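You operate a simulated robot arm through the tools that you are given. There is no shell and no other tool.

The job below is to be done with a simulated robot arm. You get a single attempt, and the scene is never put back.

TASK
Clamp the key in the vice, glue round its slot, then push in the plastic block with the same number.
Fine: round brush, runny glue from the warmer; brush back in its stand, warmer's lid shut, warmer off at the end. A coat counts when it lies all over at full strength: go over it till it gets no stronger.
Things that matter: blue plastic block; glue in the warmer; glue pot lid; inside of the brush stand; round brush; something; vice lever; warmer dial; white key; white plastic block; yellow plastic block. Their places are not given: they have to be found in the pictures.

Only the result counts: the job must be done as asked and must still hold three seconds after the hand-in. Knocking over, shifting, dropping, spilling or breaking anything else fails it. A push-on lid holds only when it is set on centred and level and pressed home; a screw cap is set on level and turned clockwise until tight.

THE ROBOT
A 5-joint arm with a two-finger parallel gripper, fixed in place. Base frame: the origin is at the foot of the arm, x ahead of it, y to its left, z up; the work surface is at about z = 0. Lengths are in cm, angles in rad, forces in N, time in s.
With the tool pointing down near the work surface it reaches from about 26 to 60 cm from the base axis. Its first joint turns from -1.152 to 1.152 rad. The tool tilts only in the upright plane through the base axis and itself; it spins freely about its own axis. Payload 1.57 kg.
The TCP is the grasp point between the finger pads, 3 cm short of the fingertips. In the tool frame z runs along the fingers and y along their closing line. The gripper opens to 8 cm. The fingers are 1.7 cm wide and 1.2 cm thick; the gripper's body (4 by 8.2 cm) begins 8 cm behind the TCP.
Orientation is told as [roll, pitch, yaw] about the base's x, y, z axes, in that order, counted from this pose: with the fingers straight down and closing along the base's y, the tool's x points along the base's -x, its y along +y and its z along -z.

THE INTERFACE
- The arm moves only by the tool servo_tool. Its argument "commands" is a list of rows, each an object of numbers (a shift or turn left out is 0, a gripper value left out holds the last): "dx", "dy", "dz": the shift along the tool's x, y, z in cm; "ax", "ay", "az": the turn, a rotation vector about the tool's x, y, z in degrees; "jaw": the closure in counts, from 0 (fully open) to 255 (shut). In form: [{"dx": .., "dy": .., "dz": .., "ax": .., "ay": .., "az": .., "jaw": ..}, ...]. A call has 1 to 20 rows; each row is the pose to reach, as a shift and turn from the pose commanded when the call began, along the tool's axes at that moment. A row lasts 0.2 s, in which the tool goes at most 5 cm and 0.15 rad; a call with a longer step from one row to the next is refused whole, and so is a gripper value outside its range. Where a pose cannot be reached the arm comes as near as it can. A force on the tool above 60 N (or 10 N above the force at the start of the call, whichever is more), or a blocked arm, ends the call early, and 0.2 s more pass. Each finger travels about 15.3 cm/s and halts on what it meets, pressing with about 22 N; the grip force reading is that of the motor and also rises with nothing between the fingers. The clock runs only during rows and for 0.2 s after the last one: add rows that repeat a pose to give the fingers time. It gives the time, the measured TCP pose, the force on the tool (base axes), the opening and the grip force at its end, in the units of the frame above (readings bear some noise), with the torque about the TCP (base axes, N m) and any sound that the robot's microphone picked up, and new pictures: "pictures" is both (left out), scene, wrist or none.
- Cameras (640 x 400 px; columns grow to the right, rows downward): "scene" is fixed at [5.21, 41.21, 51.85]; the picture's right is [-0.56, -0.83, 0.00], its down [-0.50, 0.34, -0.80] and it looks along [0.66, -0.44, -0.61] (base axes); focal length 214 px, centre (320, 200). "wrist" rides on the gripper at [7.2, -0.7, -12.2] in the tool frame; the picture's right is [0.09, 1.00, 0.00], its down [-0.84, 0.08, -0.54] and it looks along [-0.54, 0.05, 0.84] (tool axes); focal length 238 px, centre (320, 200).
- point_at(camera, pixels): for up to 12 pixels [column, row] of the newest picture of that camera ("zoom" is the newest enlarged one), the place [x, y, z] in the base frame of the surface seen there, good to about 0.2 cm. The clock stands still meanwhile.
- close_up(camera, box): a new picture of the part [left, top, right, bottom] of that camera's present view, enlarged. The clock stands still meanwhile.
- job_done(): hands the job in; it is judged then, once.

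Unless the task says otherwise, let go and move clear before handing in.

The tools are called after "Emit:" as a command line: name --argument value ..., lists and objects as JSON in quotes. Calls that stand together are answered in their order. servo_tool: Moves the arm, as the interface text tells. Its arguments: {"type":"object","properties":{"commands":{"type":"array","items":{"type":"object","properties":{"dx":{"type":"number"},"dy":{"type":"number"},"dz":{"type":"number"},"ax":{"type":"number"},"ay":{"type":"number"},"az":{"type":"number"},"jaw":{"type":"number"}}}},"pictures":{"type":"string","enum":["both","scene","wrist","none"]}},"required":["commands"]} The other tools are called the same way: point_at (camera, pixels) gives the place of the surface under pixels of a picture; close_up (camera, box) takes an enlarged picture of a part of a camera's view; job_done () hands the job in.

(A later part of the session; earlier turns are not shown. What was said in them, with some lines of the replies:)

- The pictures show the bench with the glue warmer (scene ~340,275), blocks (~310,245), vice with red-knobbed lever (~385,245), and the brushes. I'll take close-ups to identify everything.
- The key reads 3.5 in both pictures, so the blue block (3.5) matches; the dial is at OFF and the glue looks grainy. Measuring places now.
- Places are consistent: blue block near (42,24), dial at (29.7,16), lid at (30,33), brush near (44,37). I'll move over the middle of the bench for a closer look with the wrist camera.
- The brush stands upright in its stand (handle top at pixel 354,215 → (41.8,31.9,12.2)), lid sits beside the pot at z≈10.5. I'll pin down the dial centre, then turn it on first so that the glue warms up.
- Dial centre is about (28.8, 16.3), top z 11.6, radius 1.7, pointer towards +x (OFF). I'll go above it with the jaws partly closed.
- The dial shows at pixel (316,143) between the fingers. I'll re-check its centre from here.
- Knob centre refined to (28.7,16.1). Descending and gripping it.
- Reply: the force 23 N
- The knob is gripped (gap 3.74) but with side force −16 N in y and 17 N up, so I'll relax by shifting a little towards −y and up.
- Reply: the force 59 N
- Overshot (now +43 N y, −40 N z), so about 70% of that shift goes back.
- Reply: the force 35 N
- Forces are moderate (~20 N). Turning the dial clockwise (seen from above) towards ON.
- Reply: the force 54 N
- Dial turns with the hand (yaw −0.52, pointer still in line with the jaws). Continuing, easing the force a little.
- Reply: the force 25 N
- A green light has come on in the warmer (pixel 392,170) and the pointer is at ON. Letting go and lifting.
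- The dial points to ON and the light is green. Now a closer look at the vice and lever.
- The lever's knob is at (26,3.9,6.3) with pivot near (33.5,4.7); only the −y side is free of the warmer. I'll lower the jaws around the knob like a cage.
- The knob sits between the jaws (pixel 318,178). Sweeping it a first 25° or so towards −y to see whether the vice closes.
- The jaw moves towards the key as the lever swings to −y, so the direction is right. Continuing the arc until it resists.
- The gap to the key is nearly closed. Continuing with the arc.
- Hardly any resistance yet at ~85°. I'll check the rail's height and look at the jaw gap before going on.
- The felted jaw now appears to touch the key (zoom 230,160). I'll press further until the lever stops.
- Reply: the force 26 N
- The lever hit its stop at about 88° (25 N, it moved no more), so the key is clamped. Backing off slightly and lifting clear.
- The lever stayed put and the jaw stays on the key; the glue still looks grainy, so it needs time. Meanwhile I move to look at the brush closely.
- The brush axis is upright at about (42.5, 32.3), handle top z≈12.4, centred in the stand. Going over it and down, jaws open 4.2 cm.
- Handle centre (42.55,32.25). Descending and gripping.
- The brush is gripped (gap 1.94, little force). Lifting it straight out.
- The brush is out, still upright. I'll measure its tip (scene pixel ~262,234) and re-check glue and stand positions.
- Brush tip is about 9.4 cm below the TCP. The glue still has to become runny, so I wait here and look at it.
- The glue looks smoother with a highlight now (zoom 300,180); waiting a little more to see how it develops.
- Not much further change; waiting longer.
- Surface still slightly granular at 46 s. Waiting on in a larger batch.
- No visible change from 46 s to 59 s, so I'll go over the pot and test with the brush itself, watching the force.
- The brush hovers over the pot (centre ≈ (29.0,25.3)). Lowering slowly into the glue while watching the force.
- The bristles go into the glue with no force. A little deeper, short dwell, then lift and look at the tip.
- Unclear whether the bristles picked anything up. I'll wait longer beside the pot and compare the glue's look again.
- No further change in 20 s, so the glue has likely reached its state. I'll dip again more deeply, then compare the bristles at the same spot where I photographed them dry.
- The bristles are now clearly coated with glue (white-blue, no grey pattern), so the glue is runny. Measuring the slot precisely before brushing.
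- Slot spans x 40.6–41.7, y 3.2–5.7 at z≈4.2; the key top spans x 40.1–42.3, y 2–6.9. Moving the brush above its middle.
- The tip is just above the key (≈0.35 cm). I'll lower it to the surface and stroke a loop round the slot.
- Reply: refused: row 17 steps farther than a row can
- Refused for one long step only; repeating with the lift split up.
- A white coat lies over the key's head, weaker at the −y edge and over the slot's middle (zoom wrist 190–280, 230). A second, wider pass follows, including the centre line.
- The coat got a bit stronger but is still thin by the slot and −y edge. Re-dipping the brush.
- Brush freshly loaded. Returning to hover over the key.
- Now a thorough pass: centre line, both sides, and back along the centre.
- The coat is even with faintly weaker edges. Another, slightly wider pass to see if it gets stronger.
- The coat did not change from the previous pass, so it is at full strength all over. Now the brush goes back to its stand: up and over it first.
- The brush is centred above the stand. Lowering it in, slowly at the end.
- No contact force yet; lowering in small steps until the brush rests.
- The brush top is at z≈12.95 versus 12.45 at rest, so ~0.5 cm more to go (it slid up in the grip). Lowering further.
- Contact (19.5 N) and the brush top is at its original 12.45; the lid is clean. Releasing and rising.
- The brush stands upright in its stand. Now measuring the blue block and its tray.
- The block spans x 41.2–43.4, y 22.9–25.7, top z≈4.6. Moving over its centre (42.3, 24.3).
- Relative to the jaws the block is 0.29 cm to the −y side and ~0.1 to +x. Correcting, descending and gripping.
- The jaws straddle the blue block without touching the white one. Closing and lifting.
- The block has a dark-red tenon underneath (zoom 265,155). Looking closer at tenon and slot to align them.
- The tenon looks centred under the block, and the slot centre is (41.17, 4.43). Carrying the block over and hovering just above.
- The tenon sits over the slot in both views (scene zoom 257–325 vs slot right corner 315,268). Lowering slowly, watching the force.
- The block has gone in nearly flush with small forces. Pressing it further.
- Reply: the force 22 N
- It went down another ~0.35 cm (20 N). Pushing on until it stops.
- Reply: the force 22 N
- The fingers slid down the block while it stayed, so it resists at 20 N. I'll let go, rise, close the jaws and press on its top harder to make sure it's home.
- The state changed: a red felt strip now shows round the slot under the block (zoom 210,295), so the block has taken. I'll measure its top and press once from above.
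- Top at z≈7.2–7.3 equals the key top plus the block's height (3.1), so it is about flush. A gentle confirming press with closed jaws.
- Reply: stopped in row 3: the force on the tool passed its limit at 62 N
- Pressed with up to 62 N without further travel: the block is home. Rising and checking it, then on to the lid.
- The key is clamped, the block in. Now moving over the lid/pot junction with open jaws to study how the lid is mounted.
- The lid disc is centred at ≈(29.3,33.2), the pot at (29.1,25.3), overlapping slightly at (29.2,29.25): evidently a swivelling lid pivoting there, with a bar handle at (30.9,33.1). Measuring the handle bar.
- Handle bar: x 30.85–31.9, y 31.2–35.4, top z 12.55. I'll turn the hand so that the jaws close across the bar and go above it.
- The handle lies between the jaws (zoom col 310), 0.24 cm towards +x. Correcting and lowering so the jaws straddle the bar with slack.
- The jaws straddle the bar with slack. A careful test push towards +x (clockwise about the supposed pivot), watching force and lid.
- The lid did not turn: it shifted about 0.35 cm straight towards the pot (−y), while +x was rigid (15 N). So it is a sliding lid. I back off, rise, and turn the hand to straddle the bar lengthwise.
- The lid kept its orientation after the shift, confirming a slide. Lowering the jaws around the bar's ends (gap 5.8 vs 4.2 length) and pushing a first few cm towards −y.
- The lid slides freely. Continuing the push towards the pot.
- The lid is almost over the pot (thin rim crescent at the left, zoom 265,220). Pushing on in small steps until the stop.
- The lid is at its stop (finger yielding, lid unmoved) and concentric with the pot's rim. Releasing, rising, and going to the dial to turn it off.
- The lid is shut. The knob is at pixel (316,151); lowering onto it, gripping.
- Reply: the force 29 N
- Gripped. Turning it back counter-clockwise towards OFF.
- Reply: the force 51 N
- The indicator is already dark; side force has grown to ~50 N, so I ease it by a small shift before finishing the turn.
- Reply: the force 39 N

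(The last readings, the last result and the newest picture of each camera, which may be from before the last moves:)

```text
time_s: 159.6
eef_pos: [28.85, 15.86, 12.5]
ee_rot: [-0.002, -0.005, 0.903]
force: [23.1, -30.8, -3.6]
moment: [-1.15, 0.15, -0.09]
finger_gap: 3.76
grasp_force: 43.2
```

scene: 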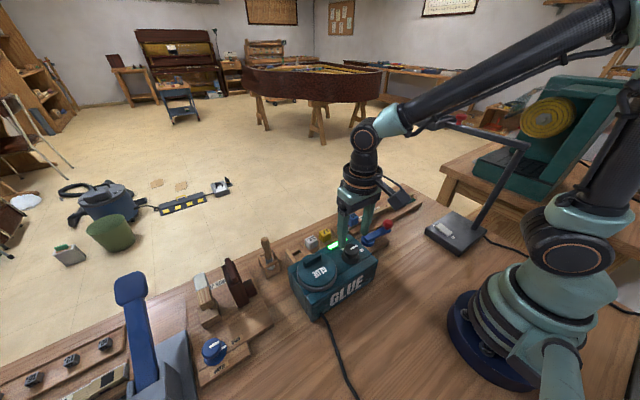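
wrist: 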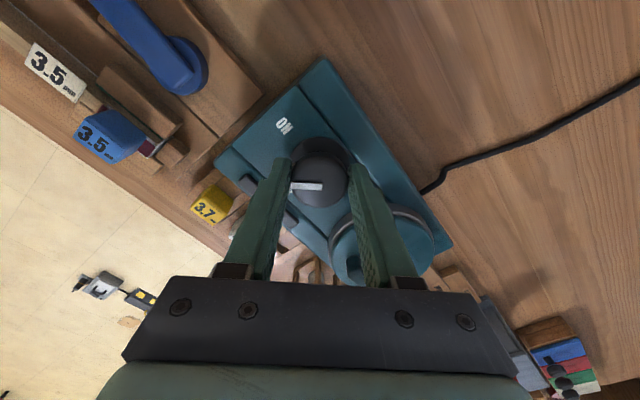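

Emit:
servo_tool --commands '[{"dx": 0.03, "dy": -0.12, "az": -6}, {"dx": 0.03, "dy": -0.12, "az": -14}, {"dx": 0.03, "dy": -0.12, "az": -22}, {"dx": 0.03, "dy": -0.12, "az": -29}]' --pictures "both"

Emit:
close_up --camera "wrist" --box '[240, 80, 400, 220]'

```text
time_s: 160.6
eef_pos: [28.85, 15.72, 12.59]
ee_rot: [-0.004, -0.004, 1.414]
force: [28.0, -21.2, -17.5]
moment: [-0.26, -0.58, -0.06]
finger_gap: 3.75
grasp_force: 43.0
```

scene: 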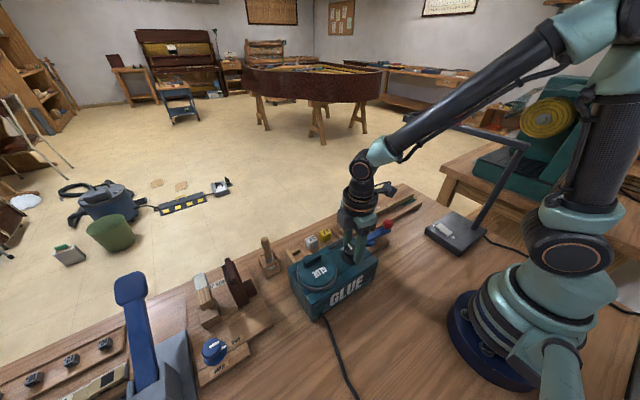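
wrist: 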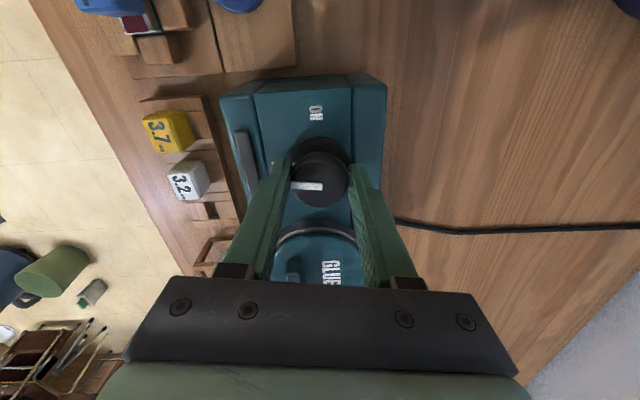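

```text
2.86 times, centred on (320, 150) of wrist
```

zoom: 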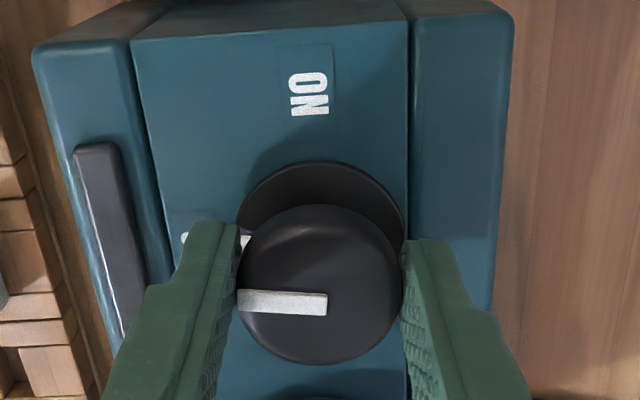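

The pointer is at +x (OFF) again and the light is out. Letting go and rising.

Emit:
servo_tool --commands '[{"jaw": 80}, {"jaw": 80}, {"dz": -3}, {"dz": -7}, {"dz": -11}, {"dz": -11, "az": 8}, {"dz": -11, "az": 16}, {"dz": -11, "az": 24}, {"dz": -11, "az": 32}, {"dz": -11, "az": 40}, {"dz": -11, "az": 48}, {"dz": -11, "az": 56}, {"dz": -11, "az": 64}, {"dz": -11, "az": 72}, {"dz": -11, "az": 80}, {"dz": -11, "az": 81}]'

Emit:
close_up --camera "scene" --box '[240, 200, 400, 320]'

Emit:
close_up --camera "wrist" --box '[200, 70, 460, 230]'

```text
time_s: 164.0
eef_pos: [28.9, 15.81, 23.58]
ee_rot: [0.002, -0.004, -0.004]
force: [-0.7, 0.3, 0.0]
moment: [0.01, 0.0, 0.04]
finger_gap: 5.48
grasp_force: 0.1
```

scene: 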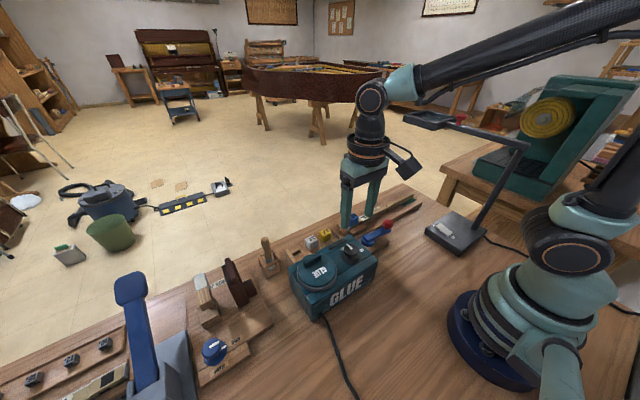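
wrist: 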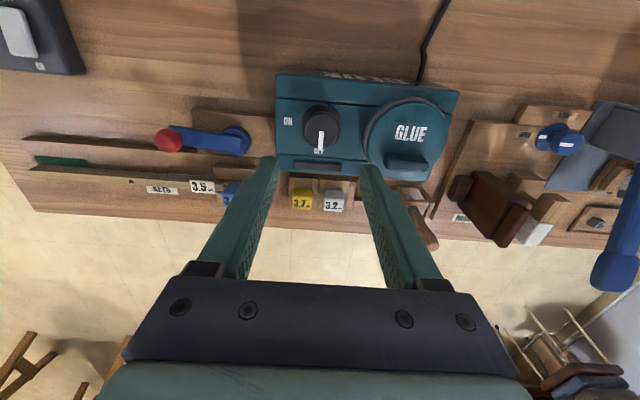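

```text
3.33 times, centred on (320, 260) of scene
```

zoom: 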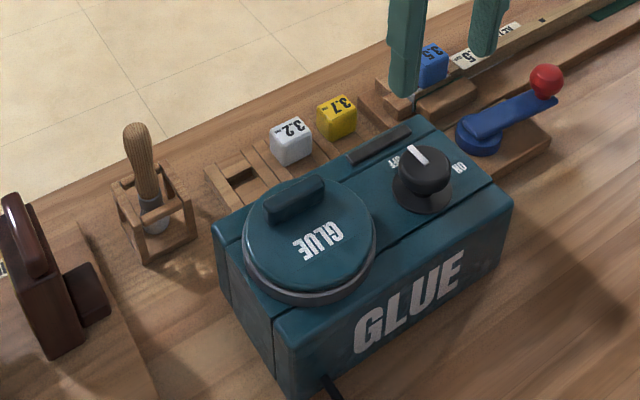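

```text
2.46 times, centred on (330, 150) of wrist
```

zoom: 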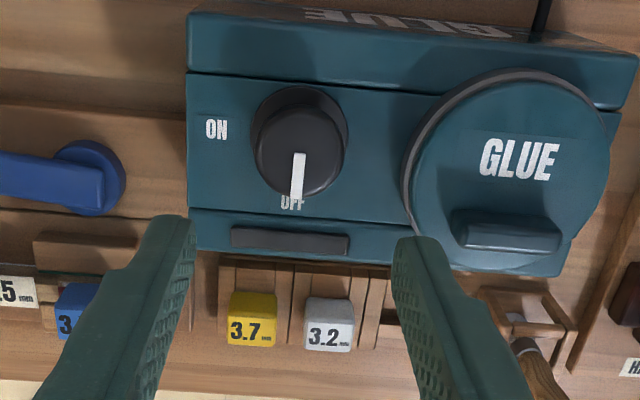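

Lid closed concentric with the pot, dial at OFF, light out, brush in its stand. I'll move clear and take a last look at the block and vice.

Emit:
servo_tool --commands '[{"dz": -4}, {"dz": -8}, {"dz": -12}, {"dz": -14}, {"dz": -14}, {"dz": -14}]'

Emit:
close_up --camera "scene" --box '[330, 195, 410, 255]'

Emit:
close_up --camera "wrist" --box '[160, 60, 320, 200]'

```text
time_s: 165.4
eef_pos: [28.76, 15.89, 37.55]
ee_rot: [0.002, -0.001, -0.001]
force: [0.4, 0.0, 0.3]
moment: [-0.05, 0.02, 0.01]
finger_gap: 5.5
grasp_force: 0.1
```

scene: 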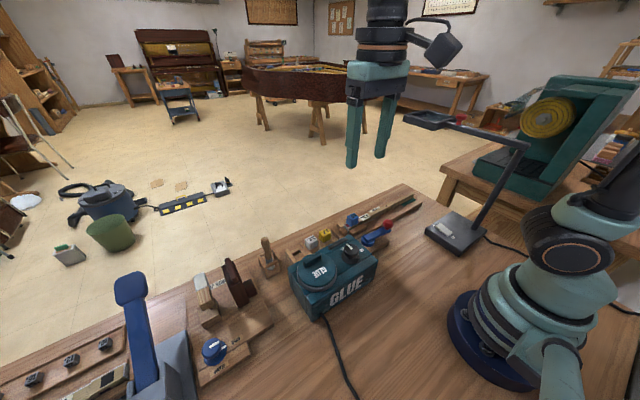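
wrist: 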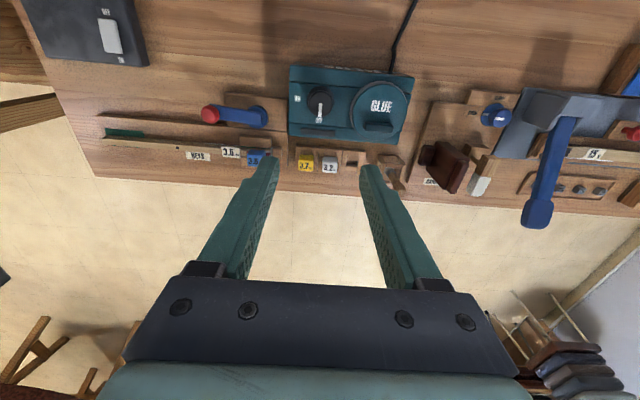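

```text
6.67 times, centred on (370, 225) of scene
```

zoom: 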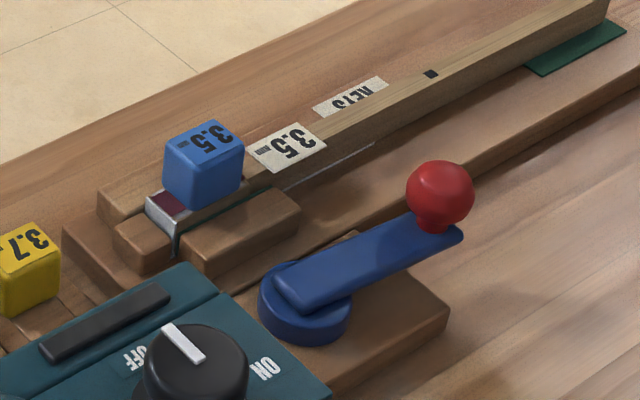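

```text
2.86 times, centred on (240, 130) of wrist
```

zoom: 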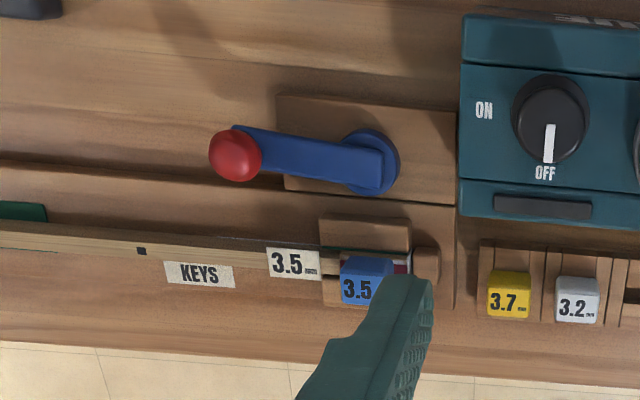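

The final pictures show the 3.5 block seated in the clamped 3.5 key, with the lever over. The brush is in its stand, the lid is shut and the dial is at OFF; the arm is clear. Handing in.

Emit:
job_done

```text
The job is handed in.
```

The job is handed in. The 3.5 key is clamped in the vice, its slot is glued, and the matching blue 3.5 block is pressed in. I have no verdict back yet.

- **Vice:** the lever is swung right over to its stop, and the movable jaw bears on the key.
- **Glue:** I dipped the round brush twice and made four passes round the slot. The last pass made no visible difference.
- **Block:** it went in up to its stop. Pressing on top with about 60 N moved it no further.
- **Brush:** it is standing upright in its stand.
- **Warmer:** the lid is slid shut over the pot, the dial is at OFF and the light is out.

- **Early dip:** my first dip, at about 62 s, picked up no visible glue. The brush only came out clearly coated at about 87 s, and I did all the gluing after that.
- **Lid test push:** before I realised the lid slides, I pushed it sideways with about 15 N. I saw no shift in the warmer afterwards.
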